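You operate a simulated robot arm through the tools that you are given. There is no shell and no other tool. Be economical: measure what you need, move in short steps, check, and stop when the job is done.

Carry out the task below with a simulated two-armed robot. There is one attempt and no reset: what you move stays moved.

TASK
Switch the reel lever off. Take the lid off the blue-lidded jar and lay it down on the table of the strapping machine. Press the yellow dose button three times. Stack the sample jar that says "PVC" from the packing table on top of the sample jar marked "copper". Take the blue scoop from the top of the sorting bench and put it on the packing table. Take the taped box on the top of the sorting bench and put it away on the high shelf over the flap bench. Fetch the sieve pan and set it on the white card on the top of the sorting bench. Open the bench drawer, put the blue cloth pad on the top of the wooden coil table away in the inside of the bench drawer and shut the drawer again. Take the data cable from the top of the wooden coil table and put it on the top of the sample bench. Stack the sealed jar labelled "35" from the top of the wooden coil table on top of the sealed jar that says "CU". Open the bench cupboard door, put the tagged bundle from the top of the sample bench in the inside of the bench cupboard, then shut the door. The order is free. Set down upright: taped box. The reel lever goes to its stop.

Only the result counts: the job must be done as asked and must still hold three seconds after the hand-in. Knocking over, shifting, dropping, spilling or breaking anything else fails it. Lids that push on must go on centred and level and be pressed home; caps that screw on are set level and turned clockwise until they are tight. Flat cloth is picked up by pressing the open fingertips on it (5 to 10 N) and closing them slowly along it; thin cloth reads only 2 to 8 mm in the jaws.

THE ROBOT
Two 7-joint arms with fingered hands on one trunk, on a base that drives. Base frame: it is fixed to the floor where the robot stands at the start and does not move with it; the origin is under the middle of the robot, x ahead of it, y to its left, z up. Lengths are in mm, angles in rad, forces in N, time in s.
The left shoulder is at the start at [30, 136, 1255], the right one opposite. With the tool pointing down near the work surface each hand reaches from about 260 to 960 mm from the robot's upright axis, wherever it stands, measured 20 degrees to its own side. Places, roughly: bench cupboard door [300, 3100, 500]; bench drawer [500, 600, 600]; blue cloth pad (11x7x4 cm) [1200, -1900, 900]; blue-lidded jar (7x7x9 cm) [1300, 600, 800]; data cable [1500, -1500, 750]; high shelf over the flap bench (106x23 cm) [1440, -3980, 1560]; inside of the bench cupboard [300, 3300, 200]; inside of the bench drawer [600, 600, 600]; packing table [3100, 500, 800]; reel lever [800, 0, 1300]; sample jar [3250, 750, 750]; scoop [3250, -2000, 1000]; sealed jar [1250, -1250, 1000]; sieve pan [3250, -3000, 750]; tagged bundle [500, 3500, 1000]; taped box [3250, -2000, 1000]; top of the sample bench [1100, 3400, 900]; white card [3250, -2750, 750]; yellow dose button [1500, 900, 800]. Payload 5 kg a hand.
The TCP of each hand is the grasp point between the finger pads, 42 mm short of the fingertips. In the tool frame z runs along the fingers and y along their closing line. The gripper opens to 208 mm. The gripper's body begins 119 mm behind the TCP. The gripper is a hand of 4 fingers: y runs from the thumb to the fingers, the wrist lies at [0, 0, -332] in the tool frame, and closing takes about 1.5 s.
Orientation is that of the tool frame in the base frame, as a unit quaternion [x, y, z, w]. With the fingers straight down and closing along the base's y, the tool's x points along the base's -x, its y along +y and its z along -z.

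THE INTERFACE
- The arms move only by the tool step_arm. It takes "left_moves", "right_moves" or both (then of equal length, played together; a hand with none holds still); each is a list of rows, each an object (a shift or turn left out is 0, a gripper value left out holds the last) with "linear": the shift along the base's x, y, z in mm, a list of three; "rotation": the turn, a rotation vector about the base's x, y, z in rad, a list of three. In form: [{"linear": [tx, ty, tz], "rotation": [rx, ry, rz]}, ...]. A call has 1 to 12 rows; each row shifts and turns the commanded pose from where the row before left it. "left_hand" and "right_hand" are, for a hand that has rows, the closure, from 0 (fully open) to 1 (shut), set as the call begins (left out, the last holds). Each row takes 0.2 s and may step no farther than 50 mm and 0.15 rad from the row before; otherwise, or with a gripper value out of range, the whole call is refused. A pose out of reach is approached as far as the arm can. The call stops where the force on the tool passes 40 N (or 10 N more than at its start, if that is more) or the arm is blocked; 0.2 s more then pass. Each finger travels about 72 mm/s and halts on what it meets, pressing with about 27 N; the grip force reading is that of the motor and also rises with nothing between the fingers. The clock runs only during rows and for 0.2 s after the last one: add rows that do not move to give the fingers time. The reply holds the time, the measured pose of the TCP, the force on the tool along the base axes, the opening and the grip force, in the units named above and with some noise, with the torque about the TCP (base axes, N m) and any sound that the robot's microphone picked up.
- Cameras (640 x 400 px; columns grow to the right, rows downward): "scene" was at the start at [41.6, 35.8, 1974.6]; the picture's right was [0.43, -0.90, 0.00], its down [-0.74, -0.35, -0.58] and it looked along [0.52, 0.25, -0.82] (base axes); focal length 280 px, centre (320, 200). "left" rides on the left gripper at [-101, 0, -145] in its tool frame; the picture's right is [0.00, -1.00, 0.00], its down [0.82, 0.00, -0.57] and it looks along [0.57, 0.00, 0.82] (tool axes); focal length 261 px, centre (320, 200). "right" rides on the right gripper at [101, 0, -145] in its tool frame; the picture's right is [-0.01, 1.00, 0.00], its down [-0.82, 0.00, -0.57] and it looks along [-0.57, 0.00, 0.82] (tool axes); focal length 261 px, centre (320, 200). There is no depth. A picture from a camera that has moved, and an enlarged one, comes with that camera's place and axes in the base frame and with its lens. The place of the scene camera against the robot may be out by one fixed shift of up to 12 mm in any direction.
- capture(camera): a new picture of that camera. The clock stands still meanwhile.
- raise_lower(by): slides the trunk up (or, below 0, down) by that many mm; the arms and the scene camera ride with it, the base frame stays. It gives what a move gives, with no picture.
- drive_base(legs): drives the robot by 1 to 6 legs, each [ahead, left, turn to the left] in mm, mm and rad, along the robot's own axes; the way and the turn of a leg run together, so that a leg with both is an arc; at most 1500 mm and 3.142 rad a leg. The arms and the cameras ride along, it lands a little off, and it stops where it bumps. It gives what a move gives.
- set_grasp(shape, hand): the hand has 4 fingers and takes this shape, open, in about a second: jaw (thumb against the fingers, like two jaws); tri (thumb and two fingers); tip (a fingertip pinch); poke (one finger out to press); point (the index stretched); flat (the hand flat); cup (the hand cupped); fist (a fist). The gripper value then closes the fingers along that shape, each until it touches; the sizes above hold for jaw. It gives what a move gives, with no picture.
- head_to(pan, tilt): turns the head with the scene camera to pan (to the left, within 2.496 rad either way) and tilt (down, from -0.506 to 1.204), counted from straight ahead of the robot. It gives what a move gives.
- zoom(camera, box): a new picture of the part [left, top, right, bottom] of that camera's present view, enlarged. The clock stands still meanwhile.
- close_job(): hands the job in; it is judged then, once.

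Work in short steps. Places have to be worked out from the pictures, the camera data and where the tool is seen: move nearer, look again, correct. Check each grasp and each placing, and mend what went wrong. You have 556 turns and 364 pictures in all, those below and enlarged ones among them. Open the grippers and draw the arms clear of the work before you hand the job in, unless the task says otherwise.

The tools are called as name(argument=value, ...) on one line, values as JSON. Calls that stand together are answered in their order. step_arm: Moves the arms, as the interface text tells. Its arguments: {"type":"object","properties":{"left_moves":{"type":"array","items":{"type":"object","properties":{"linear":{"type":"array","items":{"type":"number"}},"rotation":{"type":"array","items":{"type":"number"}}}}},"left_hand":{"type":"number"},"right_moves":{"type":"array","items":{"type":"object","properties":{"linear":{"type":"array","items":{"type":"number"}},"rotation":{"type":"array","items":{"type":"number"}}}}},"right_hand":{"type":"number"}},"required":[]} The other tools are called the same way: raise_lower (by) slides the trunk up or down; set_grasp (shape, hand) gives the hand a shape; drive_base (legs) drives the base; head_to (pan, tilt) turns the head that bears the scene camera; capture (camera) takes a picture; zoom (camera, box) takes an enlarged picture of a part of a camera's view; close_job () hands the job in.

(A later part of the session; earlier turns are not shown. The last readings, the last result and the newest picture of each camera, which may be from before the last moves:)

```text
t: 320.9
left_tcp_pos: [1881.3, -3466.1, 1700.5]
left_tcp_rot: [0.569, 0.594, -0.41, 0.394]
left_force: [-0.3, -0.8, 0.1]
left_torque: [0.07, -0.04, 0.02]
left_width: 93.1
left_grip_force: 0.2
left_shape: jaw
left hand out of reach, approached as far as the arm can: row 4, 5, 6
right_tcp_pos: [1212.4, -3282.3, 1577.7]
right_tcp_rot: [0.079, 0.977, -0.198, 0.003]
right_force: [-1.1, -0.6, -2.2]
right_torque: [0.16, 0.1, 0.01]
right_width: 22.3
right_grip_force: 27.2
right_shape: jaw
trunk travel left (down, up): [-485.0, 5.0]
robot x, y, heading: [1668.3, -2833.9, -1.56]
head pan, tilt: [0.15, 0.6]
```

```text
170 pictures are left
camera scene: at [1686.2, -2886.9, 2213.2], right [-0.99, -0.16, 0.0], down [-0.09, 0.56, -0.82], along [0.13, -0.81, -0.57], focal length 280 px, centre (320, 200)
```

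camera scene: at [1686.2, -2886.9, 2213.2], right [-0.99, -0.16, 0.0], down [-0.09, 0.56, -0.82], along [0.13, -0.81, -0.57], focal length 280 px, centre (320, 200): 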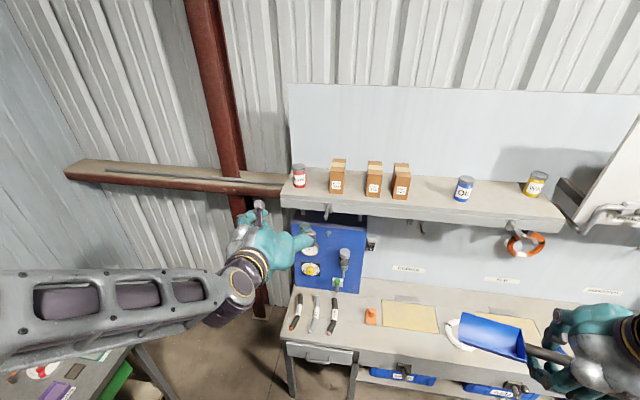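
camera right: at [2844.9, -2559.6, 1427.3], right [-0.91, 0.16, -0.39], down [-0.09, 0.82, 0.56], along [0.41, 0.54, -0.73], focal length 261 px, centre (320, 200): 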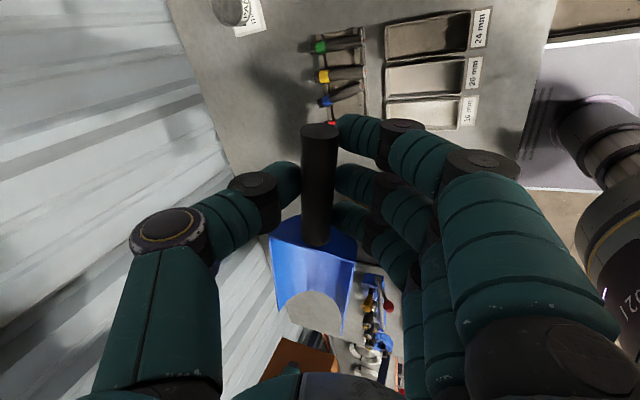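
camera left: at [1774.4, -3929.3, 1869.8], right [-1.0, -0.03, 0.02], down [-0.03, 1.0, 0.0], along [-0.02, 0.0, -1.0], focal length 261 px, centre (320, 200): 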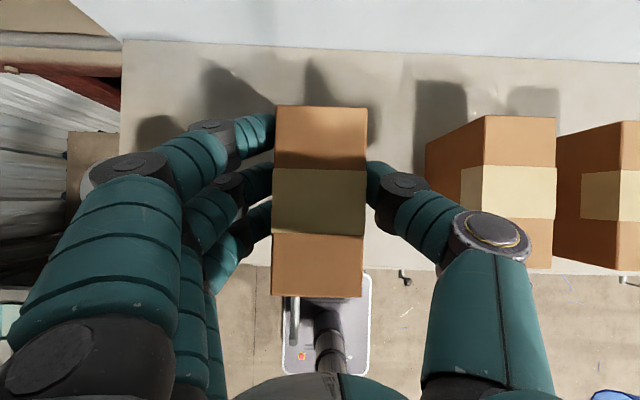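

Box stands upright on the shelf. I straighten the left hand and lower the trunk again.

step_arm(left_moves=[{"linear": [0, 10, 0], "rotation": [0.1, 0, 0]}, {"linear": [0, 10, 0], "rotation": [0.1, 0, 0]}, {"linear": [0, 10, 0], "rotation": [0.1, 0, 0]}, {"linear": [0, 10, 0], "rotation": [0.1, 0, 0]}, {"linear": [0, 10, 0], "rotation": [0.1, 0, 0]}, {"linear": [0, 10, 0], "rotation": [0.1, 0, 0]}, {"linear": [0, 10, -10], "rotation": [0.1, 0, 0]}, {"linear": [0, 10, -10], "rotation": [0.1, 0, 0]}, {"linear": [0, 10, -10], "rotation": [0.1, 0, 0]}, {"linear": [0, 10, -10], "rotation": [0.1, 0, 0]}, {"linear": [0, 10, -10], "rotation": [0.1, 0, 0]}])

raise_lower(by=-210)

drive_base(legs=[[-700, 480, 0], [0, 0, 3.13]])

head_to(pan=0, tilt=0.6)

capture(camera="scene")

```text
t: 323.3
left_tcp_pos: [1883.1, -3355.8, 1651.4]
left_tcp_rot: [0.691, 0.721, -0.04, 0.039]
left_force: [0.3, 0.0, -0.5]
left_torque: [0.01, -0.04, -0.01]
left_width: 93.1
left_grip_force: 0.1
left_shape: jaw
right_tcp_pos: [1212.2, -3281.6, 1578.0]
right_tcp_rot: [0.08, 0.977, -0.198, 0.004]
right_force: [0.3, -1.1, -1.3]
right_torque: [0.12, 0.1, 0.0]
right_width: 22.1
right_grip_force: 27.0
right_shape: jaw
trunk travel left (down, up): [-485.0, 5.0]
robot x, y, heading: [1667.1, -2833.3, -1.565]
head pan, tilt: [0.15, 0.6]
```

```text
t: 325.5
left_tcp_pos: [1883.7, -3354.7, 1442.9]
left_tcp_rot: [0.691, 0.721, -0.041, 0.041]
left_force: [0.0, 0.4, 0.3]
left_torque: [0.0, -0.01, 0.0]
left_width: 92.9
left_grip_force: 0.1
left_shape: jaw
right_tcp_pos: [1213.3, -3280.5, 1368.8]
right_tcp_rot: [0.08, 0.977, -0.198, 0.003]
right_force: [0.3, 0.0, -2.5]
right_torque: [0.06, 0.19, 0.0]
right_width: 22.1
right_grip_force: 26.9
right_shape: jaw
trunk travel left (down, up): [-275.0, 215.0]
robot x, y, heading: [1666.9, -2834.0, -1.563]
head pan, tilt: [0.15, 0.6]
```

```text
t: 337.5
left_tcp_pos: [1910.9, -1627.3, 1441.6]
left_tcp_rot: [0.736, -0.674, -0.042, -0.04]
left_force: [0.0, -0.8, -0.2]
left_torque: [0.01, 0.0, -0.02]
left_width: 93.2
left_grip_force: 0.0
left_shape: jaw
right_tcp_pos: [2584.3, -1669.2, 1369.5]
right_tcp_rot: [0.978, -0.056, -0.007, -0.199]
right_force: [-0.2, -0.2, -1.8]
right_torque: [-0.05, -0.16, 0.03]
right_width: 21.9
right_grip_force: 27.0
right_shape: jaw
trunk travel left (down, up): [-275.0, 215.0]
robot x, y, heading: [2154.9, -2141.6, 1.623]
head pan, tilt: [0.15, 0.6]
```

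```text
t: 338.2
left_tcp_pos: [1911.9, -1627.0, 1441.3]
left_tcp_rot: [0.737, -0.673, -0.041, -0.041]
left_force: [0.1, 0.8, -0.6]
left_torque: [0.03, 0.01, -0.01]
left_width: 93.2
left_grip_force: 0.1
left_shape: jaw
right_tcp_pos: [2583.9, -1668.5, 1367.9]
right_tcp_rot: [0.978, -0.057, -0.008, -0.199]
right_force: [-0.7, -0.4, -2.0]
right_torque: [-0.06, -0.21, -0.02]
right_width: 22.1
right_grip_force: 27.1
right_shape: jaw
trunk travel left (down, up): [-275.0, 215.0]
robot x, y, heading: [2157.9, -2138.3, 1.622]
head pan, tilt: [0.0, 0.6]
```

```text
169 pictures are left
camera scene: at [2154.8, -2076.5, 2003.3], right [1.0, 0.05, 0.0], down [0.03, -0.56, -0.82], along [-0.04, 0.82, -0.57], focal length 280 px, centre (320, 200)
```

scene: 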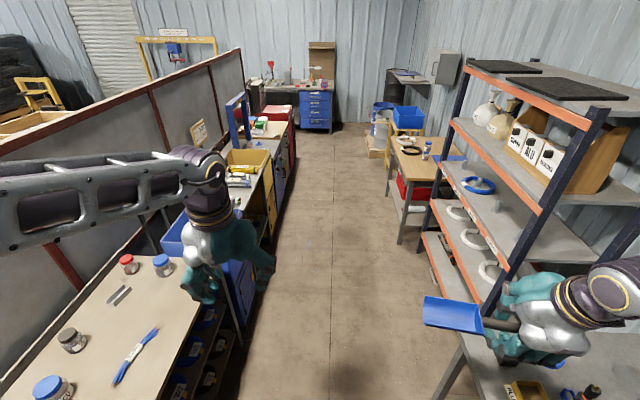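

I drive north along the aisle to the packing table, keeping left of the rack.

drive_base(legs=[[100, 130, -0.05], [1400, 0, 0], [1350, -60, 0]])

drive_base(legs=[[0, 0, -1.571]])

head_to(pan=0, tilt=0.75)

capture(camera="scene")

```text
t: 352.4
left_tcp_pos: [1783.9, 1199.5, 1440.9]
left_tcp_rot: [0.727, -0.684, -0.041, -0.041]
left_force: [0.5, 1.9, 0.8]
left_torque: [-0.05, -0.02, 0.0]
left_width: 93.1
left_grip_force: 0.1
left_shape: jaw
right_tcp_pos: [2455.7, 1138.3, 1368.2]
right_tcp_rot: [0.978, -0.069, -0.005, -0.198]
right_force: [0.7, 0.2, -1.7]
right_torque: [-0.09, -0.14, -0.01]
right_width: 22.0
right_grip_force: 27.0
right_shape: jaw
trunk travel left (down, up): [-275.0, 215.0]
robot x, y, heading: [2010.2, 683.0, 1.597]
head pan, tilt: [0.0, 0.6]
```

```text
t: 356.8
left_tcp_pos: [2537.1, 887.5, 1440.9]
left_tcp_rot: [-0.013, 0.998, -0.001, 0.058]
left_force: [0.2, -0.7, 0.8]
left_torque: [0.0, 0.02, 0.02]
left_width: 93.1
left_grip_force: 0.0
left_shape: jaw
right_tcp_pos: [2452.4, 219.7, 1367.5]
right_tcp_rot: [-0.628, 0.752, -0.139, 0.142]
right_force: [0.3, 0.0, -1.9]
right_torque: [-0.14, 0.11, 0.01]
right_width: 22.0
right_grip_force: 27.3
right_shape: jaw
trunk travel left (down, up): [-275.0, 215.0]
robot x, y, heading: [2009.0, 684.2, -0.011]
head pan, tilt: [0.0, 0.6]
```

```text
t: 357.4
left_tcp_pos: [2536.8, 888.3, 1441.7]
left_tcp_rot: [-0.013, 0.998, -0.001, 0.057]
left_force: [-0.4, 0.3, -0.4]
left_torque: [0.03, -0.03, 0.0]
left_width: 93.3
left_grip_force: 0.1
left_shape: jaw
right_tcp_pos: [2451.2, 219.3, 1369.8]
right_tcp_rot: [-0.628, 0.752, -0.139, 0.141]
right_force: [-0.3, 0.5, -1.6]
right_torque: [-0.17, 0.05, -0.02]
right_width: 21.7
right_grip_force: 27.2
right_shape: jaw
trunk travel left (down, up): [-275.0, 215.0]
robot x, y, heading: [2011.2, 679.3, -0.008]
head pan, tilt: [0.0, 0.75]
```

```text
168 pictures are left
camera scene: at [2069.2, 684.5, 1990.4], right [-0.01, -1.0, 0.0], down [-0.68, 0.01, -0.73], along [0.73, -0.01, -0.68], focal length 280 px, centre (320, 200)
```

scene: 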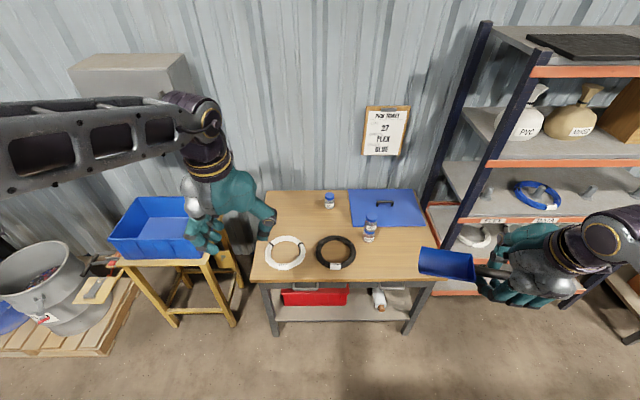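

I drive up to the table, a little left, so the right hand can lay the scoop on the free area behind the white ring (≈(3150,850)).

drive_base(legs=[[430, 125, 0.008]])

step_arm(right_moves=[{"linear": [25, 40, 0]}, {"linear": [25, 40, 0]}, {"linear": [25, 40, 0]}, {"linear": [25, 40, 0]}, {"linear": [25, 40, -5]}, {"linear": [25, 40, -10]}, {"linear": [25, 35, -20]}, {"linear": [25, 30, -25]}, {"linear": [25, 25, -30]}])

capture(camera="scene")

capture(camera="right")

```text
t: 360.2
left_tcp_pos: [2978.8, 1007.6, 1442.3]
left_tcp_rot: [-0.016, 0.998, -0.001, 0.057]
left_force: [0.1, 0.1, -1.2]
left_torque: [-0.04, 0.09, 0.05]
left_width: 93.2
left_grip_force: 0.0
left_shape: jaw
right_tcp_pos: [2897.8, 338.4, 1368.5]
right_tcp_rot: [-0.631, 0.75, -0.14, 0.142]
right_force: [1.4, -0.2, -2.7]
right_torque: [-0.19, 0.1, 0.0]
right_width: 21.8
right_grip_force: 26.9
right_shape: jaw
trunk travel left (down, up): [-275.0, 215.0]
robot x, y, heading: [2452.8, 800.9, -0.006]
head pan, tilt: [0.0, 0.75]
```

```text
t: 362.2
left_tcp_pos: [2981.0, 1008.5, 1440.3]
left_tcp_rot: [-0.016, 0.998, -0.001, 0.056]
left_force: [0.6, 0.9, 0.3]
left_torque: [-0.05, 0.15, -0.02]
left_width: 92.9
left_grip_force: 0.0
left_shape: jaw
right_tcp_pos: [3123.0, 671.8, 1275.7]
right_tcp_rot: [-0.631, 0.751, -0.139, 0.141]
right_force: [1.8, 0.8, -2.5]
right_torque: [-0.22, 0.19, -0.05]
right_width: 21.6
right_grip_force: 26.8
right_shape: jaw
trunk travel left (down, up): [-275.0, 215.0]
robot x, y, heading: [2450.7, 797.7, -0.007]
head pan, tilt: [0.0, 0.75]
```

```text
167 pictures are left
camera scene: at [2514.6, 803.0, 1990.3], right [-0.01, -1.0, 0.0], down [-0.68, 0.0, -0.73], along [0.73, 0.0, -0.68], focal length 280 px, centre (320, 200)
```

scene: 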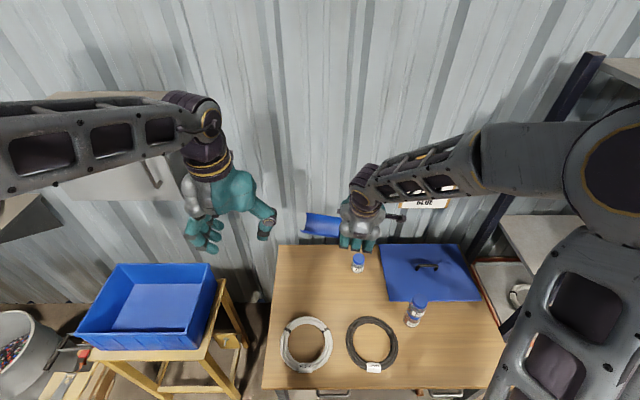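

```text
166 pictures are left
camera right: at [3049.6, 575.7, 1404.4], right [-0.91, 0.17, -0.39], down [-0.08, 0.83, 0.56], along [0.41, 0.54, -0.73], focal length 261 px, centre (320, 200)
```

right: 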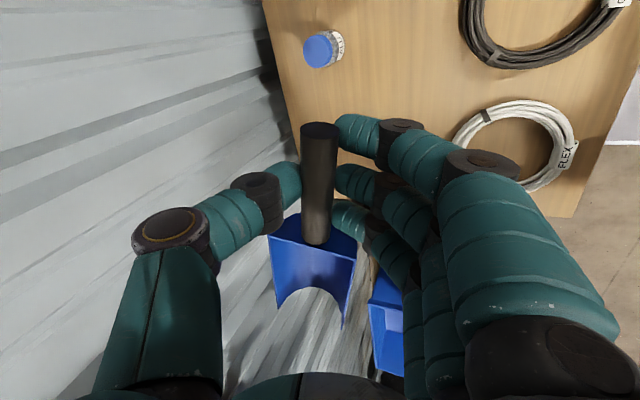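

step_arm(right_moves=[{"linear": [4, 6, -40]}, {"linear": [4, 6, -40]}, {"linear": [5, 6, -40]}, {"linear": [6, 6, -40]}, {"linear": [6, 6, -40]}, {"linear": [6, 6, -40]}, {"linear": [6, 6, -40]}, {"linear": [0, 6, -40]}, {"linear": [0, 0, -40]}])

capture(camera="right")

zoom(camera="scene", box=[250, 200, 430, 320])

```text
t: 364.2
left_tcp_pos: [2980.2, 1007.4, 1440.8]
left_tcp_rot: [-0.015, 0.998, -0.001, 0.057]
left_force: [-0.3, -0.2, -0.2]
left_torque: [0.03, 0.11, 0.03]
left_width: 93.2
left_grip_force: 0.0
left_shape: jaw
right_tcp_pos: [3160.1, 718.7, 921.9]
right_tcp_rot: [-0.63, 0.751, -0.138, 0.143]
right_force: [2.9, 0.0, -0.5]
right_torque: [-0.14, 0.31, 0.01]
right_width: 21.6
right_grip_force: 26.5
right_shape: jaw
trunk travel left (down, up): [-275.0, 215.0]
robot x, y, heading: [2454.9, 798.6, -0.005]
head pan, tilt: [0.0, 0.75]
```

```text
165 pictures are left
camera right: at [3086.5, 622.3, 1050.3], right [-0.91, 0.17, -0.39], down [-0.08, 0.82, 0.56], along [0.41, 0.54, -0.73], focal length 261 px, centre (320, 200)
```

right: 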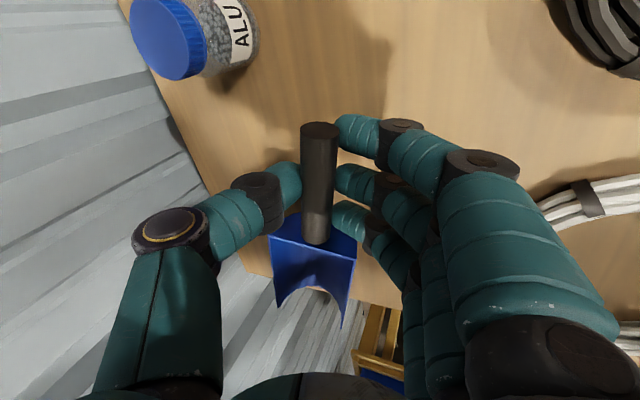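

```text
3.33 times, centred on (340, 260) of scene
camera zoom: at [2514.4, 800.4, 1990.3], right [-0.01, -1.0, 0.0], down [-0.68, 0.0, -0.73], along [0.73, 0.0, -0.68], focal length 933 px, centre (253, 0)
```

zoom: 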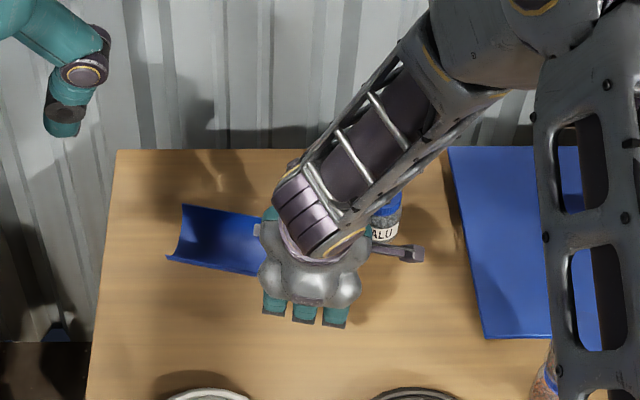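

step_arm(right_moves=[{"linear": [0, 0, -30]}, {"linear": [0, 0, -20]}, {"linear": [0, 0, -10]}, {"linear": [0, 0, -6]}, {"linear": [0, 0, -4]}, {"linear": [0, 0, -3]}, {"linear": [0, 0, -3]}, {"linear": [0, 0, -3]}])

zoom(camera="scene", box=[250, 200, 430, 320])

```text
t: 366.0
left_tcp_pos: [2975.7, 1009.0, 1443.5]
left_tcp_rot: [-0.015, 0.998, -0.001, 0.058]
left_force: [-0.1, 0.0, 0.4]
left_torque: [0.0, 0.03, 0.0]
left_width: 92.9
left_grip_force: 0.1
left_shape: jaw
right_tcp_pos: [3157.6, 715.5, 841.3]
right_tcp_rot: [-0.631, 0.75, -0.139, 0.143]
right_force: [-8.6, -2.1, 32.2]
right_torque: [-0.66, 0.56, -0.23]
right_width: 23.3
right_grip_force: 27.0
right_shape: jaw
trunk travel left (down, up): [-275.0, 215.0]
robot x, y, heading: [2453.0, 794.4, -0.005]
head pan, tilt: [0.0, 0.75]
```

```text
3.33 times, centred on (340, 260) of scene
camera zoom: at [2508.6, 801.5, 1990.8], right [-0.01, -1.0, 0.0], down [-0.68, 0.0, -0.73], along [0.73, 0.0, -0.68], focal length 933 px, centre (253, 0)
```

zoom: 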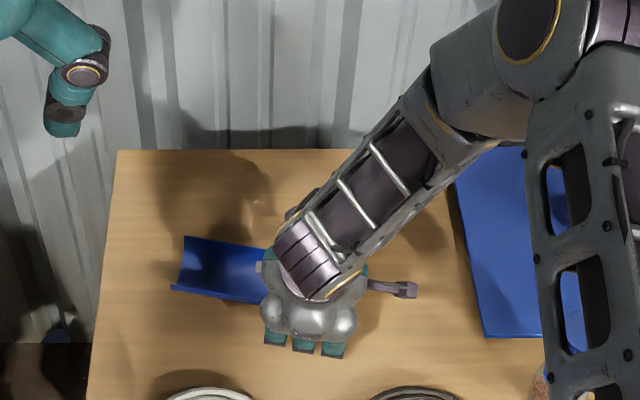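

Scoop is down (32 N). I open and withdraw upward.

step_arm(right_hand=0.78, right_moves=[{"linear": [0, 0, 2]}, {}, {}, {}])

step_arm(right_moves=[{"linear": [-3, 0, 10]}, {"linear": [-5, 0, 15]}, {"linear": [-10, 0, 30]}, {"linear": [-10, 0, 40]}, {"linear": [-10, 0, 40]}, {"linear": [-15, -10, 40]}, {"linear": [-20, -20, 40]}, {"linear": [-20, -20, 40]}, {"linear": [-20, -30, 30]}, {"linear": [-20, -30, 30]}, {"linear": [-20, -30, 30]}, {"linear": [-20, -30, 30]}])

zoom(camera="scene", box=[250, 200, 490, 390])

```text
t: 367.0
left_tcp_pos: [2977.1, 1007.9, 1442.9]
left_tcp_rot: [-0.015, 0.998, -0.001, 0.057]
left_force: [-0.3, 0.6, 0.0]
left_torque: [0.01, 0.0, -0.02]
left_width: 93.2
left_grip_force: 0.0
left_shape: jaw
right_tcp_pos: [3160.5, 716.3, 843.4]
right_tcp_rot: [-0.63, 0.75, -0.14, 0.143]
right_force: [12.3, -1.3, 29.6]
right_torque: [-0.1, -0.2, -0.01]
right_width: 41.6
right_grip_force: 0.0
right_shape: jaw
trunk travel left (down, up): [-275.0, 215.0]
robot x, y, heading: [2454.3, 796.7, -0.004]
head pan, tilt: [0.0, 0.75]
```

```text
t: 369.6
left_tcp_pos: [2975.3, 1006.9, 1443.0]
left_tcp_rot: [-0.016, 0.998, 0.0, 0.058]
left_force: [-1.7, -0.8, 0.6]
left_torque: [0.1, -0.14, 0.0]
left_width: 93.0
left_grip_force: 0.2
left_shape: jaw
right_tcp_pos: [2986.8, 545.0, 1218.1]
right_tcp_rot: [-0.63, 0.751, -0.139, 0.142]
right_force: [-1.7, -0.4, -0.7]
right_torque: [0.06, -0.13, 0.0]
right_width: 45.7
right_grip_force: 0.1
right_shape: jaw
trunk travel left (down, up): [-275.0, 215.0]
robot x, y, heading: [2452.4, 796.7, -0.008]
head pan, tilt: [0.0, 0.75]
```

```text
2.11 times, centred on (370, 295) of scene
camera zoom: at [2508.7, 799.7, 1990.5], right [0.0, -1.0, 0.0], down [-0.68, 0.0, -0.73], along [0.73, 0.0, -0.68], focal length 589 px, centre (215, 0)
```

zoom: 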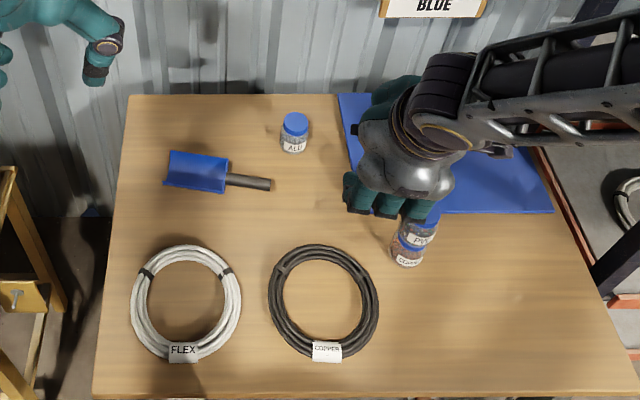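

Scoop lies on the packing table; the jar stack is intact. I raise and straighten the right hand.

step_arm(right_moves=[{"linear": [-15, -15, 40], "rotation": [0, 0, 0.1]}, {"linear": [-15, -15, 40], "rotation": [0, 0.1, 0]}, {"linear": [-15, -15, 40], "rotation": [0, 0.1, 0]}, {"linear": [-15, -15, 30], "rotation": [0, 0.1, 0]}, {"linear": [-15, -15, 20], "rotation": [0, 0.1, 0]}, {"linear": [-10, -15, 10], "rotation": [0, 0, -0.14]}, {"rotation": [0, 0, -0.14]}, {"rotation": [0, 0, -0.14]}, {"rotation": [0, 0, -0.14]}, {"rotation": [0, 0, -0.14]}, {"rotation": [0, 0, -0.14]}, {"rotation": [0, 0, -0.14]}])

step_arm(right_moves=[{"rotation": [0, 0, -0.14]}, {"rotation": [0, 0, -0.14]}, {"rotation": [0, 0, -0.14]}, {"rotation": [0, 0, -0.12]}, {}])

drive_base(legs=[[-330, 0, 0], [0, 0, -1.565], [1150, 0, 0], [1100, 0, 0]])

drive_base(legs=[[0, 0, -1.571]])

head_to(pan=0, tilt=0.7)

capture(camera="scene")

```text
t: 372.2
left_tcp_pos: [2978.3, 1007.7, 1440.9]
left_tcp_rot: [-0.016, 0.998, -0.001, 0.058]
left_force: [0.0, 0.3, -0.6]
left_torque: [0.01, 0.02, 0.0]
left_width: 93.4
left_grip_force: 0.1
left_shape: jaw
right_tcp_pos: [2902.4, 456.3, 1397.4]
right_tcp_rot: [-0.254, 0.967, 0.002, 0.004]
right_force: [1.2, 0.0, -0.7]
right_torque: [0.03, -0.02, 0.01]
right_width: 45.8
right_grip_force: 0.0
right_shape: jaw
trunk travel left (down, up): [-275.0, 215.0]
robot x, y, heading: [2455.0, 795.3, -0.004]
head pan, tilt: [0.0, 0.75]
```

```text
t: 373.4
left_tcp_pos: [2979.5, 1006.7, 1441.3]
left_tcp_rot: [-0.016, 0.998, -0.001, 0.057]
left_force: [1.0, -0.8, -0.3]
left_torque: [-0.02, -0.03, -0.03]
left_width: 93.2
left_grip_force: 0.2
left_shape: jaw
right_tcp_pos: [2901.7, 455.5, 1396.1]
right_tcp_rot: [0.012, 1.0, 0.001, 0.005]
right_force: [0.2, -0.2, -0.9]
right_torque: [0.0, 0.0, 0.01]
right_width: 45.6
right_grip_force: 0.1
right_shape: jaw
trunk travel left (down, up): [-275.0, 215.0]
robot x, y, heading: [2450.5, 797.2, -0.004]
head pan, tilt: [0.0, 0.75]
```

```text
t: 390.1
left_tcp_pos: [2414.7, -1998.4, 1441.9]
left_tcp_rot: [0.686, 0.726, -0.041, 0.04]
left_force: [-0.3, -0.4, -0.2]
left_torque: [0.01, -0.01, 0.01]
left_width: 93.1
left_grip_force: 0.0
left_shape: jaw
right_tcp_pos: [1859.2, -1936.6, 1395.7]
right_tcp_rot: [0.707, 0.707, -0.002, 0.004]
right_force: [-0.2, -0.1, 0.3]
right_torque: [0.03, 0.01, -0.01]
right_width: 45.6
right_grip_force: 0.0
right_shape: jaw
trunk travel left (down, up): [-275.0, 215.0]
robot x, y, heading: [2195.5, -1477.0, -1.547]
head pan, tilt: [0.0, 0.75]
```

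```text
t: 394.4
left_tcp_pos: [1664.8, -1691.2, 1441.4]
left_tcp_rot: [0.998, 0.018, -0.058, 0.0]
left_force: [0.3, -0.2, 0.3]
left_torque: [0.02, 0.01, 0.0]
left_width: 93.1
left_grip_force: 0.1
left_shape: jaw
right_tcp_pos: [1739.3, -1138.7, 1396.6]
right_tcp_rot: [1.0, -0.01, -0.004, 0.001]
right_force: [-0.6, 0.2, 0.9]
right_torque: [0.01, 0.0, -0.01]
right_width: 45.9
right_grip_force: 0.0
right_shape: jaw
trunk travel left (down, up): [-275.0, 215.0]
robot x, y, heading: [2190.9, -1477.6, 3.145]
head pan, tilt: [0.0, 0.75]
```

```text
t: 395.0
left_tcp_pos: [1664.1, -1692.7, 1441.7]
left_tcp_rot: [0.998, 0.017, -0.057, 0.0]
left_force: [0.4, 0.3, -0.1]
left_torque: [0.0, -0.02, -0.02]
left_width: 93.0
left_grip_force: 0.0
left_shape: jaw
right_tcp_pos: [1739.9, -1139.9, 1396.4]
right_tcp_rot: [1.0, -0.01, -0.004, 0.0]
right_force: [0.4, 0.7, 0.8]
right_torque: [-0.01, 0.0, -0.01]
right_width: 46.0
right_grip_force: 0.0
right_shape: jaw
trunk travel left (down, up): [-275.0, 215.0]
robot x, y, heading: [2189.4, -1478.5, 3.143]
head pan, tilt: [0.0, 0.7]
```

```text
161 pictures are left
camera scene: at [2139.9, -1474.3, 1994.6], right [0.0, 1.0, 0.0], down [0.64, 0.0, -0.76], along [-0.76, 0.0, -0.64], focal length 280 px, centre (320, 200)
```

scene: 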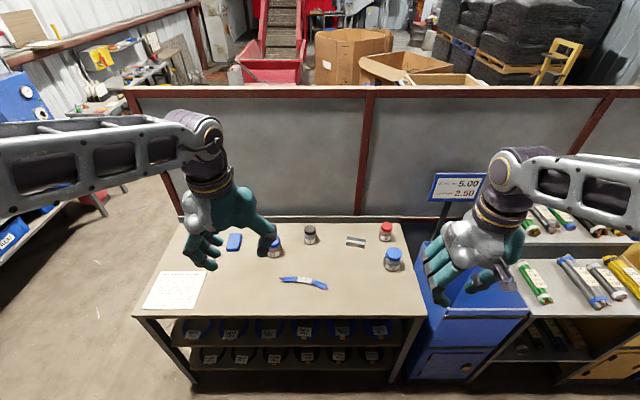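

The coil table is right ahead. I enlarge its top to read the jars.

zoom(camera="scene", box=[250, 210, 420, 300])

step_arm(left_moves=[{"linear": [0, -40, 0]}, {"linear": [0, -40, 0]}, {"linear": [0, -40, 0]}, {"linear": [0, -40, 0]}])

zoom(camera="scene", box=[150, 210, 320, 320])

```text
3.76 times, centred on (335, 255) of scene
camera zoom: at [2139.9, -1474.3, 1994.6], right [0.0, 1.0, 0.0], down [0.64, 0.0, -0.76], along [-0.76, 0.0, -0.64], focal length 1053 px, centre (264, -7)
```

zoom: 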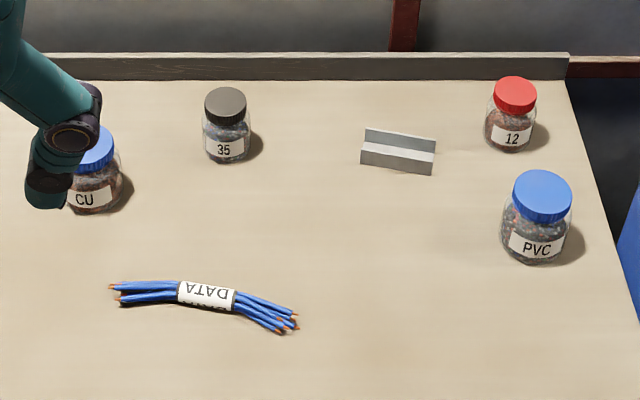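

```text
t: 396.0
left_tcp_pos: [1665.3, -1853.7, 1439.8]
left_tcp_rot: [0.998, 0.017, -0.057, -0.001]
left_force: [0.2, -0.4, -0.6]
left_torque: [0.12, 0.03, -0.07]
left_width: 93.2
left_grip_force: 0.1
left_shape: jaw
right_tcp_pos: [1739.0, -1139.5, 1396.8]
right_tcp_rot: [1.0, -0.009, -0.003, 0.0]
right_force: [0.7, -1.1, -0.1]
right_torque: [0.1, 0.01, 0.01]
right_width: 45.7
right_grip_force: 0.0
right_shape: jaw
trunk travel left (down, up): [-275.0, 215.0]
robot x, y, heading: [2190.0, -1480.7, 3.145]
head pan, tilt: [0.0, 0.7]
```

```text
3.64 times, centred on (235, 265) of scene
camera zoom: at [2140.4, -1476.6, 1994.7], right [0.0, 1.0, 0.0], down [0.64, 0.0, -0.77], along [-0.77, 0.0, -0.64], focal length 1018 px, centre (629, -36)
```

zoom: 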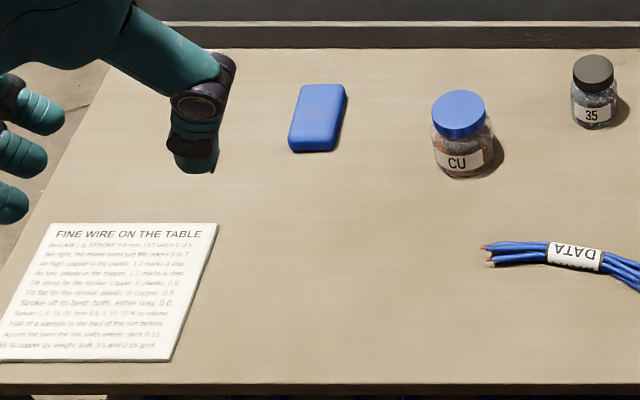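

Jars "35" (black cap) and "CU" (blue cap), the DATA cable and the blue pad are all here. I drive nearer and straighten the left hand.

drive_base(legs=[[290, 0, 0]])

step_arm(left_hand=0.42, left_moves=[{"linear": [-10, 40, -10], "rotation": [0, -0.06, 0]}, {"linear": [-15, 40, -10], "rotation": [0, -0.055, 0]}, {"linear": [-20, 40, -10]}, {"linear": [-25, 40, -10]}, {"linear": [-25, 40, -10]}, {"linear": [-25, 40, -15]}, {"linear": [-25, 40, -20]}, {"linear": [-25, 30, -20]}, {"linear": [-25, 10, -40]}, {"linear": [-25, 5, -40]}])

capture(camera="left")

capture(camera="scene")

```text
t: 398.0
left_tcp_pos: [1390.2, -1853.8, 1440.5]
left_tcp_rot: [0.998, 0.019, -0.058, -0.001]
left_force: [0.3, 0.7, -0.5]
left_torque: [0.0, -0.02, 0.01]
left_width: 93.2
left_grip_force: 0.1
left_shape: jaw
right_tcp_pos: [1462.3, -1141.9, 1395.7]
right_tcp_rot: [1.0, -0.007, -0.004, 0.002]
right_force: [-0.1, 0.4, 0.1]
right_torque: [0.0, -0.09, -0.02]
right_width: 45.5
right_grip_force: 0.0
right_shape: jaw
trunk travel left (down, up): [-275.0, 215.0]
robot x, y, heading: [1919.6, -1479.1, -3.142]
head pan, tilt: [0.0, 0.7]
```

```text
refused: row 7 steps farther than a row can; nothing moved
```

```text
158 pictures are left
camera left: at [1306.5, -1858.9, 1596.2], right [-0.04, 1.0, 0.0], down [0.88, 0.04, 0.47], along [0.47, 0.02, -0.88], focal length 261 px, centre (320, 200)
```

left: 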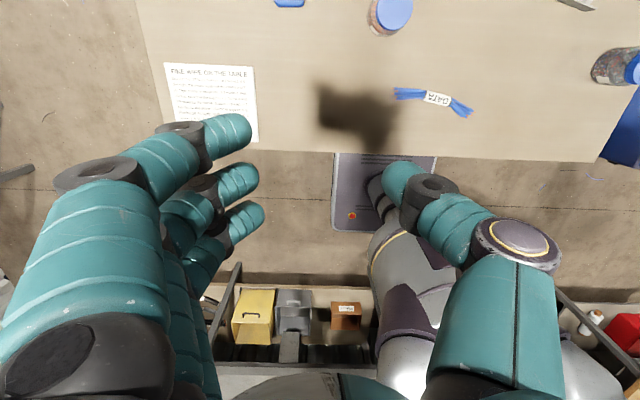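

```text
157 pictures are left
camera scene: at [1863.8, -1474.8, 1994.7], right [0.0, 1.0, 0.0], down [0.64, 0.0, -0.76], along [-0.76, 0.0, -0.64], focal length 280 px, centre (320, 200)
```

scene: 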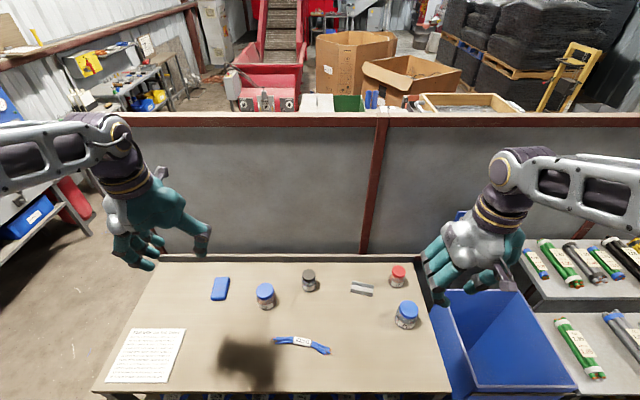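

step_arm(left_hand=0.42, left_moves=[{"linear": [-20, 32, -20], "rotation": [0, -0.06, 0]}, {"linear": [-20, 32, -20], "rotation": [0, -0.055, 0]}, {"linear": [-23, 32, -22]}, {"linear": [-23, 32, -22]}, {"linear": [-23, 32, -22]}, {"linear": [-23, 32, -22]}, {"linear": [-23, 32, -22]}, {"linear": [-23, 32, -22]}, {"linear": [-23, 32, -22]}, {"linear": [-23, 32, -22]}, {"linear": [-23, 4, -40]}, {"linear": [-22, 0, -40]}])

capture(camera="left")

capture(camera="scene")

```text
t: 400.6
left_tcp_pos: [1117.2, -1528.7, 1144.0]
left_tcp_rot: [1.0, 0.019, 0.0, 0.0]
left_force: [-1.0, -0.7, 0.8]
left_torque: [0.02, -0.17, -0.03]
left_width: 119.9
left_grip_force: 0.2
left_shape: jaw
right_tcp_pos: [1460.4, -1139.8, 1395.2]
right_tcp_rot: [1.0, -0.008, -0.003, 0.001]
right_force: [-0.6, -0.6, -0.2]
right_torque: [-0.04, -0.15, -0.05]
right_width: 45.9
right_grip_force: 0.0
right_shape: jaw
trunk travel left (down, up): [-275.0, 215.0]
robot x, y, heading: [1915.6, -1478.3, -3.142]
head pan, tilt: [0.0, 0.7]
```

```text
156 pictures are left
camera left: at [1016.3, -1534.3, 1288.1], right [-0.04, 1.0, 0.0], down [0.82, 0.04, 0.57], along [0.57, 0.02, -0.82], focal length 261 px, centre (320, 200)
```

left: 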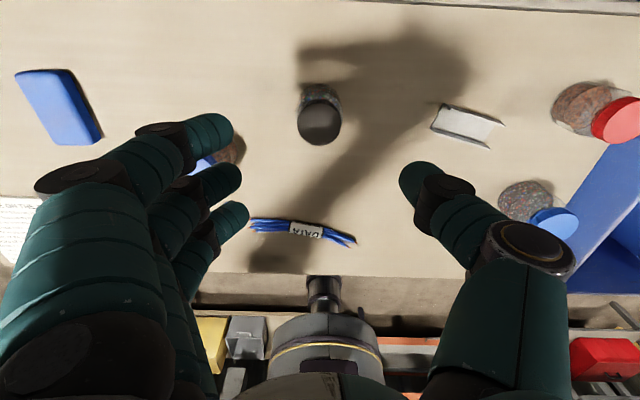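

```text
155 pictures are left
camera scene: at [1861.7, -1474.4, 1994.5], right [0.0, 1.0, 0.0], down [0.65, 0.0, -0.76], along [-0.76, 0.0, -0.65], focal length 280 px, centre (320, 200)
```

scene: 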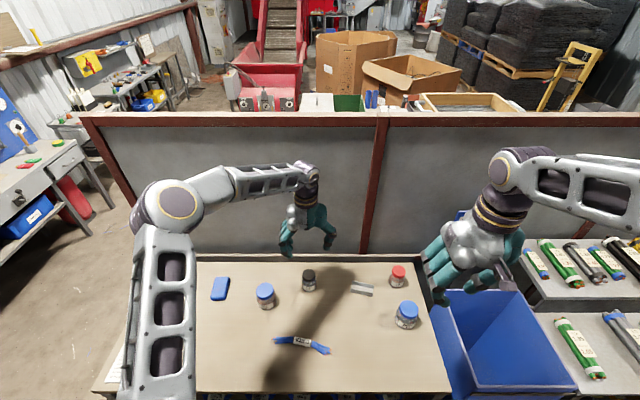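

step_arm(left_moves=[{"linear": [10, -4, -30]}, {"linear": [5, 0, -40]}])

capture(camera="left")

```text
t: 401.2
left_tcp_pos: [1131.9, -1532.9, 1073.2]
left_tcp_rot: [1.0, 0.019, 0.0, -0.001]
left_force: [0.1, 0.6, 0.7]
left_torque: [-0.09, -0.07, 0.0]
left_width: 119.8
left_grip_force: 0.0
left_shape: jaw
right_tcp_pos: [1461.8, -1141.2, 1395.1]
right_tcp_rot: [1.0, -0.008, -0.004, 0.001]
right_force: [-1.2, -0.4, 0.3]
right_torque: [-0.04, -0.06, -0.02]
right_width: 45.7
right_grip_force: 0.1
right_shape: jaw
trunk travel left (down, up): [-275.0, 215.0]
robot x, y, heading: [1915.1, -1479.4, -3.14]
head pan, tilt: [0.0, 0.7]
```

```text
154 pictures are left
camera left: at [1031.1, -1537.5, 1218.2], right [-0.04, 1.0, 0.0], down [0.82, 0.04, 0.57], along [0.57, 0.02, -0.82], focal length 261 px, centre (320, 200)
```

left: 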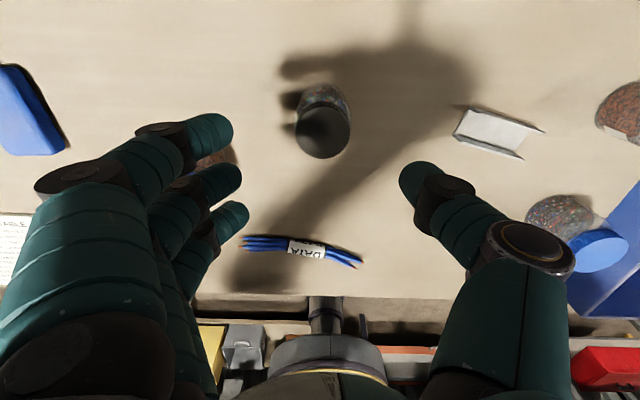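

step_arm(left_moves=[{"linear": [3, 1, -35]}, {"linear": [0, 0, -40]}, {"linear": [0, 0, -35]}])

capture(camera="left")

```text
t: 402.0
left_tcp_pos: [1136.5, -1530.5, 962.6]
left_tcp_rot: [1.0, 0.019, 0.0, 0.0]
left_force: [-1.4, -0.9, 1.7]
left_torque: [0.04, -0.2, -0.02]
left_width: 119.9
left_grip_force: 0.0
left_shape: jaw
right_tcp_pos: [1462.2, -1141.5, 1396.0]
right_tcp_rot: [1.0, -0.008, -0.003, 0.0]
right_force: [-0.1, 0.0, -0.3]
right_torque: [0.01, -0.1, 0.02]
right_width: 45.8
right_grip_force: 0.2
right_shape: jaw
trunk travel left (down, up): [-275.0, 215.0]
robot x, y, heading: [1910.6, -1482.3, -3.136]
head pan, tilt: [0.0, 0.7]
```

```text
153 pictures are left
camera left: at [1034.8, -1536.4, 1108.4], right [-0.04, 1.0, 0.0], down [0.82, 0.04, 0.57], along [0.57, 0.02, -0.82], focal length 261 px, centre (320, 200)
```

left: 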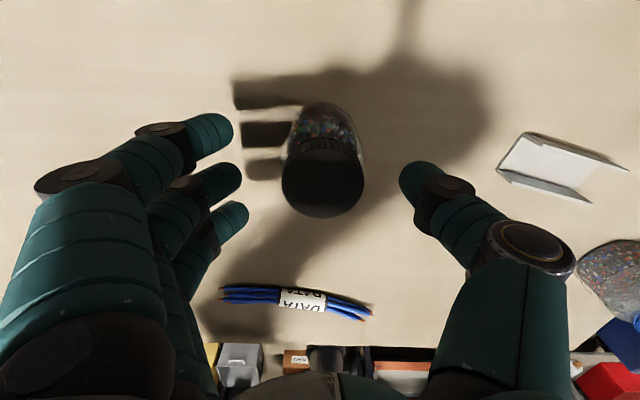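

step_arm(left_moves=[{"linear": [-5, 0, -20]}, {"linear": [0, 0, -15]}, {"linear": [0, 0, -13]}])

step_arm(left_hand=1, left_moves=[{}, {}, {}, {}, {}, {}])

capture(camera="left")

```text
t: 402.8
left_tcp_pos: [1134.0, -1533.5, 914.7]
left_tcp_rot: [1.0, 0.019, 0.0, 0.001]
left_force: [-0.8, 0.5, 0.7]
left_torque: [0.0, -0.07, 0.01]
left_width: 120.1
left_grip_force: 0.1
left_shape: jaw
right_tcp_pos: [1463.0, -1140.3, 1396.8]
right_tcp_rot: [1.0, -0.008, -0.005, 0.002]
right_force: [-0.7, -0.1, 0.2]
right_torque: [-0.02, -0.03, -0.02]
right_width: 45.8
right_grip_force: 0.2
right_shape: jaw
trunk travel left (down, up): [-275.0, 215.0]
robot x, y, heading: [1913.8, -1478.7, -3.137]
head pan, tilt: [0.0, 0.7]
```

```text
t: 404.2
left_tcp_pos: [1134.7, -1531.6, 914.5]
left_tcp_rot: [1.0, 0.019, 0.0, 0.001]
left_force: [-0.2, 0.3, -0.5]
left_torque: [0.0, 0.01, 0.02]
left_width: 48.0
left_grip_force: 26.9
left_shape: jaw
right_tcp_pos: [1463.3, -1140.6, 1396.6]
right_tcp_rot: [1.0, -0.009, -0.005, 0.001]
right_force: [-1.1, 0.1, 0.9]
right_torque: [0.0, 0.0, -0.02]
right_width: 45.8
right_grip_force: 0.0
right_shape: jaw
trunk travel left (down, up): [-275.0, 215.0]
robot x, y, heading: [1920.8, -1479.8, -3.143]
head pan, tilt: [0.0, 0.7]
```

```text
152 pictures are left
camera left: at [1033.0, -1537.6, 1060.1], right [-0.04, 1.0, 0.0], down [0.82, 0.04, 0.57], along [0.57, 0.02, -0.82], focal length 261 px, centre (320, 200)
```

left: 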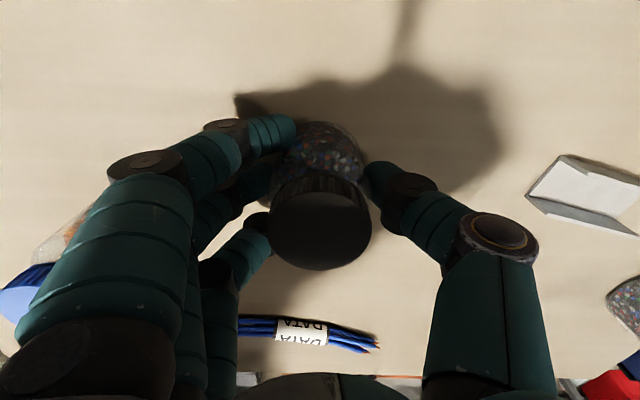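

Gripped at 48 mm. I lift straight up above the CU jar's height.

step_arm(left_moves=[{"linear": [0, 0, 8]}, {"linear": [0, 0, 20]}, {"linear": [0, 0, 35]}, {"linear": [0, 0, 40]}, {"linear": [0, 0, 40]}, {"linear": [0, 0, 40]}, {}])

capture(camera="left")

zoom(camera="scene", box=[200, 190, 380, 320])

```text
t: 405.8
left_tcp_pos: [1136.8, -1534.9, 1100.8]
left_tcp_rot: [1.0, 0.019, 0.001, 0.001]
left_force: [0.6, 0.1, 0.5]
left_torque: [0.03, -0.07, -0.02]
left_width: 48.2
left_grip_force: 26.9
left_shape: jaw
right_tcp_pos: [1462.1, -1141.1, 1396.1]
right_tcp_rot: [1.0, -0.008, -0.004, 0.001]
right_force: [-0.3, -0.4, -0.7]
right_torque: [0.01, -0.09, -0.02]
right_width: 45.8
right_grip_force: 0.1
right_shape: jaw
trunk travel left (down, up): [-275.0, 215.0]
robot x, y, heading: [1912.7, -1478.5, -3.138]
head pan, tilt: [0.0, 0.7]
```

```text
151 pictures are left
camera left: at [1035.6, -1540.6, 1245.4], right [-0.04, 1.0, 0.0], down [0.82, 0.04, 0.57], along [0.57, 0.02, -0.82], focal length 261 px, centre (320, 200)
```

left: 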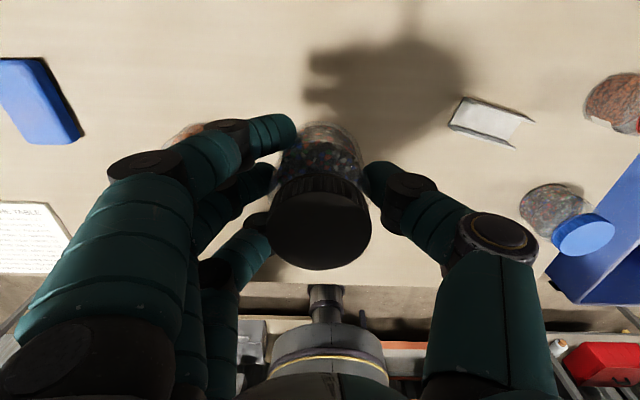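

```text
3.08 times, centred on (290, 255) of scene
camera zoom: at [1862.9, -1475.0, 1994.5], right [0.0, 1.0, 0.0], down [0.64, 0.0, -0.76], along [-0.76, 0.0, -0.64], focal length 861 px, centre (412, 31)
```

zoom: 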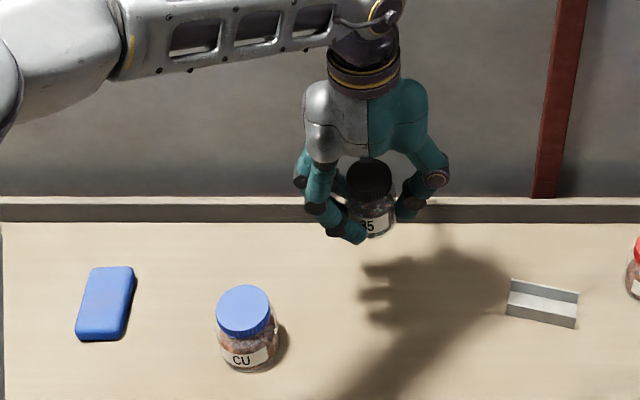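

Held upright. I move toward the CU jar and look from the hand.

step_arm(left_moves=[{"linear": [25, -40, 0]}, {"linear": [25, -40, 0]}, {"linear": [25, -40, 0]}, {"linear": [10, -40, 0]}, {}])

capture(camera="left")

```text
t: 407.0
left_tcp_pos: [1221.3, -1693.7, 1102.5]
left_tcp_rot: [1.0, 0.019, 0.0, 0.001]
left_force: [-0.2, 0.6, -1.7]
left_torque: [-0.12, -0.05, -0.02]
left_width: 48.0
left_grip_force: 28.0
left_shape: jaw
right_tcp_pos: [1461.8, -1138.8, 1396.1]
right_tcp_rot: [1.0, -0.008, -0.004, 0.001]
right_force: [-0.6, 0.3, -0.3]
right_torque: [-0.13, -0.05, 0.03]
right_width: 45.4
right_grip_force: 0.1
right_shape: jaw
trunk travel left (down, up): [-275.0, 215.0]
robot x, y, heading: [1913.7, -1480.9, -3.14]
head pan, tilt: [0.0, 0.7]
```

```text
149 pictures are left
camera left: at [1120.2, -1698.0, 1247.3], right [-0.04, 1.0, 0.0], down [0.82, 0.04, 0.57], along [0.57, 0.02, -0.82], focal length 261 px, centre (320, 200)
```

left: 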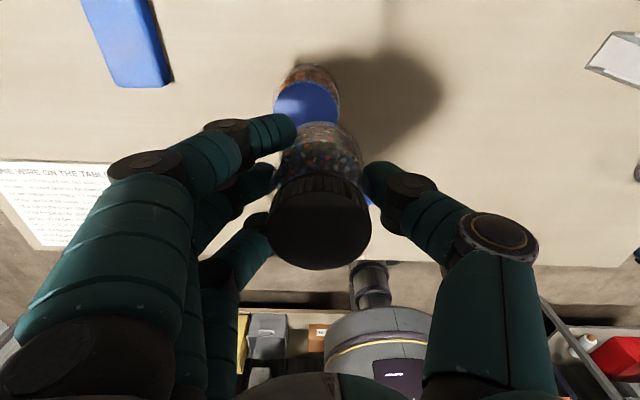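

step_arm(left_moves=[{"linear": [-10, -14, -10]}, {"linear": [0, 0, -25]}, {"linear": [0, 0, -20]}])

capture(camera="left")

zoom(camera="scene", box=[200, 200, 350, 320])

```text
t: 407.8
left_tcp_pos: [1208.3, -1708.0, 1046.2]
left_tcp_rot: [1.0, 0.019, 0.0, -0.001]
left_force: [-0.9, 0.4, -0.6]
left_torque: [0.04, -0.04, -0.01]
left_width: 48.3
left_grip_force: 27.0
left_shape: jaw
right_tcp_pos: [1461.9, -1141.8, 1396.7]
right_tcp_rot: [1.0, -0.008, -0.004, 0.0]
right_force: [0.1, -0.3, 0.4]
right_torque: [0.06, -0.02, 0.0]
right_width: 45.7
right_grip_force: 0.0
right_shape: jaw
trunk travel left (down, up): [-275.0, 215.0]
robot x, y, heading: [1917.0, -1478.8, -3.137]
head pan, tilt: [0.0, 0.7]
```

```text
148 pictures are left
camera left: at [1108.2, -1712.6, 1191.0], right [-0.04, 1.0, 0.0], down [0.82, 0.04, 0.57], along [0.57, 0.02, -0.82], focal length 261 px, centre (320, 200)
```

left: 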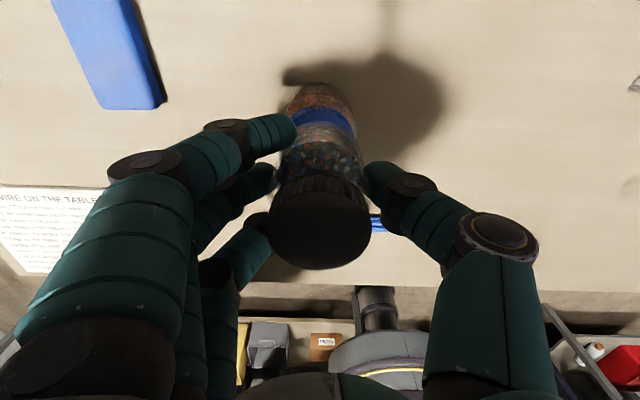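

```text
3.33 times, centred on (275, 260) of scene
camera zoom: at [1863.8, -1475.8, 1994.6], right [0.0, 1.0, 0.0], down [0.64, 0.0, -0.76], along [-0.76, 0.0, -0.64], focal length 933 px, centre (470, 0)
```

zoom: 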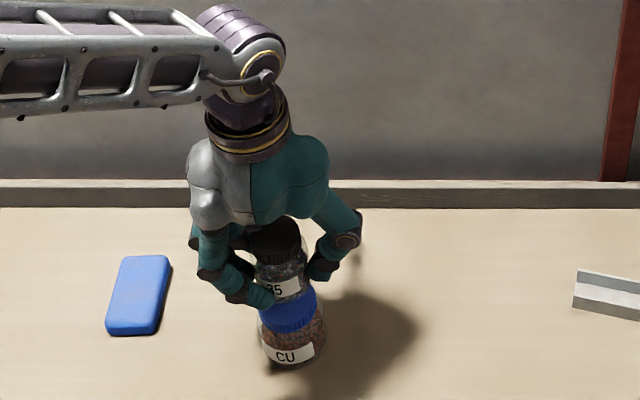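

Aligned over CU. I lower slowly to contact.

step_arm(left_moves=[{"linear": [2, -1, -8]}, {"linear": [0, 0, -5]}, {"linear": [0, 0, -4]}, {"linear": [0, 0, -3]}, {"linear": [0, 0, -3]}])

capture(camera="left")

```text
t: 409.0
left_tcp_pos: [1210.9, -1708.0, 1021.9]
left_tcp_rot: [1.0, 0.02, 0.0, -0.001]
left_force: [0.5, -0.5, -0.9]
left_torque: [-0.03, 0.03, 0.01]
left_width: 48.1
left_grip_force: 26.6
left_shape: jaw
right_tcp_pos: [1462.7, -1141.3, 1396.7]
right_tcp_rot: [1.0, -0.008, -0.004, 0.001]
right_force: [0.1, 0.4, 0.0]
right_torque: [-0.03, 0.02, 0.04]
right_width: 45.6
right_grip_force: 0.0
right_shape: jaw
trunk travel left (down, up): [-275.0, 215.0]
robot x, y, heading: [1914.9, -1478.3, -3.142]
head pan, tilt: [0.0, 0.7]
```

```text
146 pictures are left
camera left: at [1111.1, -1712.2, 1166.7], right [-0.04, 1.0, 0.0], down [0.82, 0.04, 0.57], along [0.57, 0.02, -0.82], focal length 261 px, centre (320, 200)
```

left: 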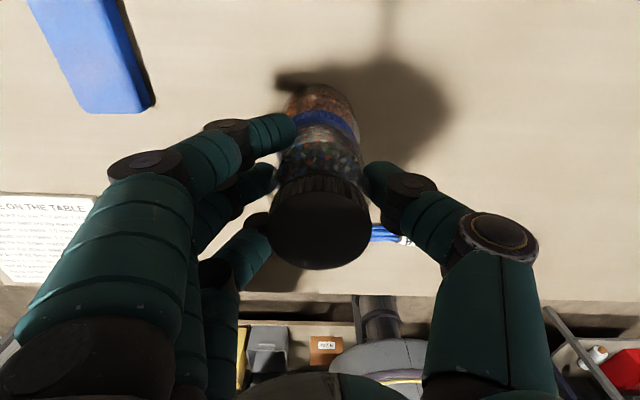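

step_arm(left_moves=[{"linear": [0, 0, -3]}, {"linear": [0, 0, -3]}, {"linear": [0, 0, -3]}, {"linear": [0, 0, -3]}, {"linear": [0, 0, -2]}, {"linear": [0, 0, -2]}])

```text
t: 410.2
left_tcp_pos: [1209.0, -1706.6, 1013.3]
left_tcp_rot: [1.0, 0.019, -0.003, 0.0]
left_force: [7.7, 0.2, 25.2]
left_torque: [-0.11, -0.27, -0.01]
left_width: 49.6
left_grip_force: 26.8
left_shape: jaw
right_tcp_pos: [1464.2, -1140.5, 1395.9]
right_tcp_rot: [1.0, -0.008, -0.005, 0.001]
right_force: [-0.7, 0.4, -0.7]
right_torque: [0.0, -0.08, 0.01]
right_width: 45.7
right_grip_force: 0.0
right_shape: jaw
trunk travel left (down, up): [-275.0, 215.0]
robot x, y, heading: [1916.6, -1480.1, -3.141]
head pan, tilt: [0.0, 0.7]
stopped in row 5 (left hand): the force on the tool passed its limit at 42 N (the readings are from after the stop); the commanded pose is now the measured one
```

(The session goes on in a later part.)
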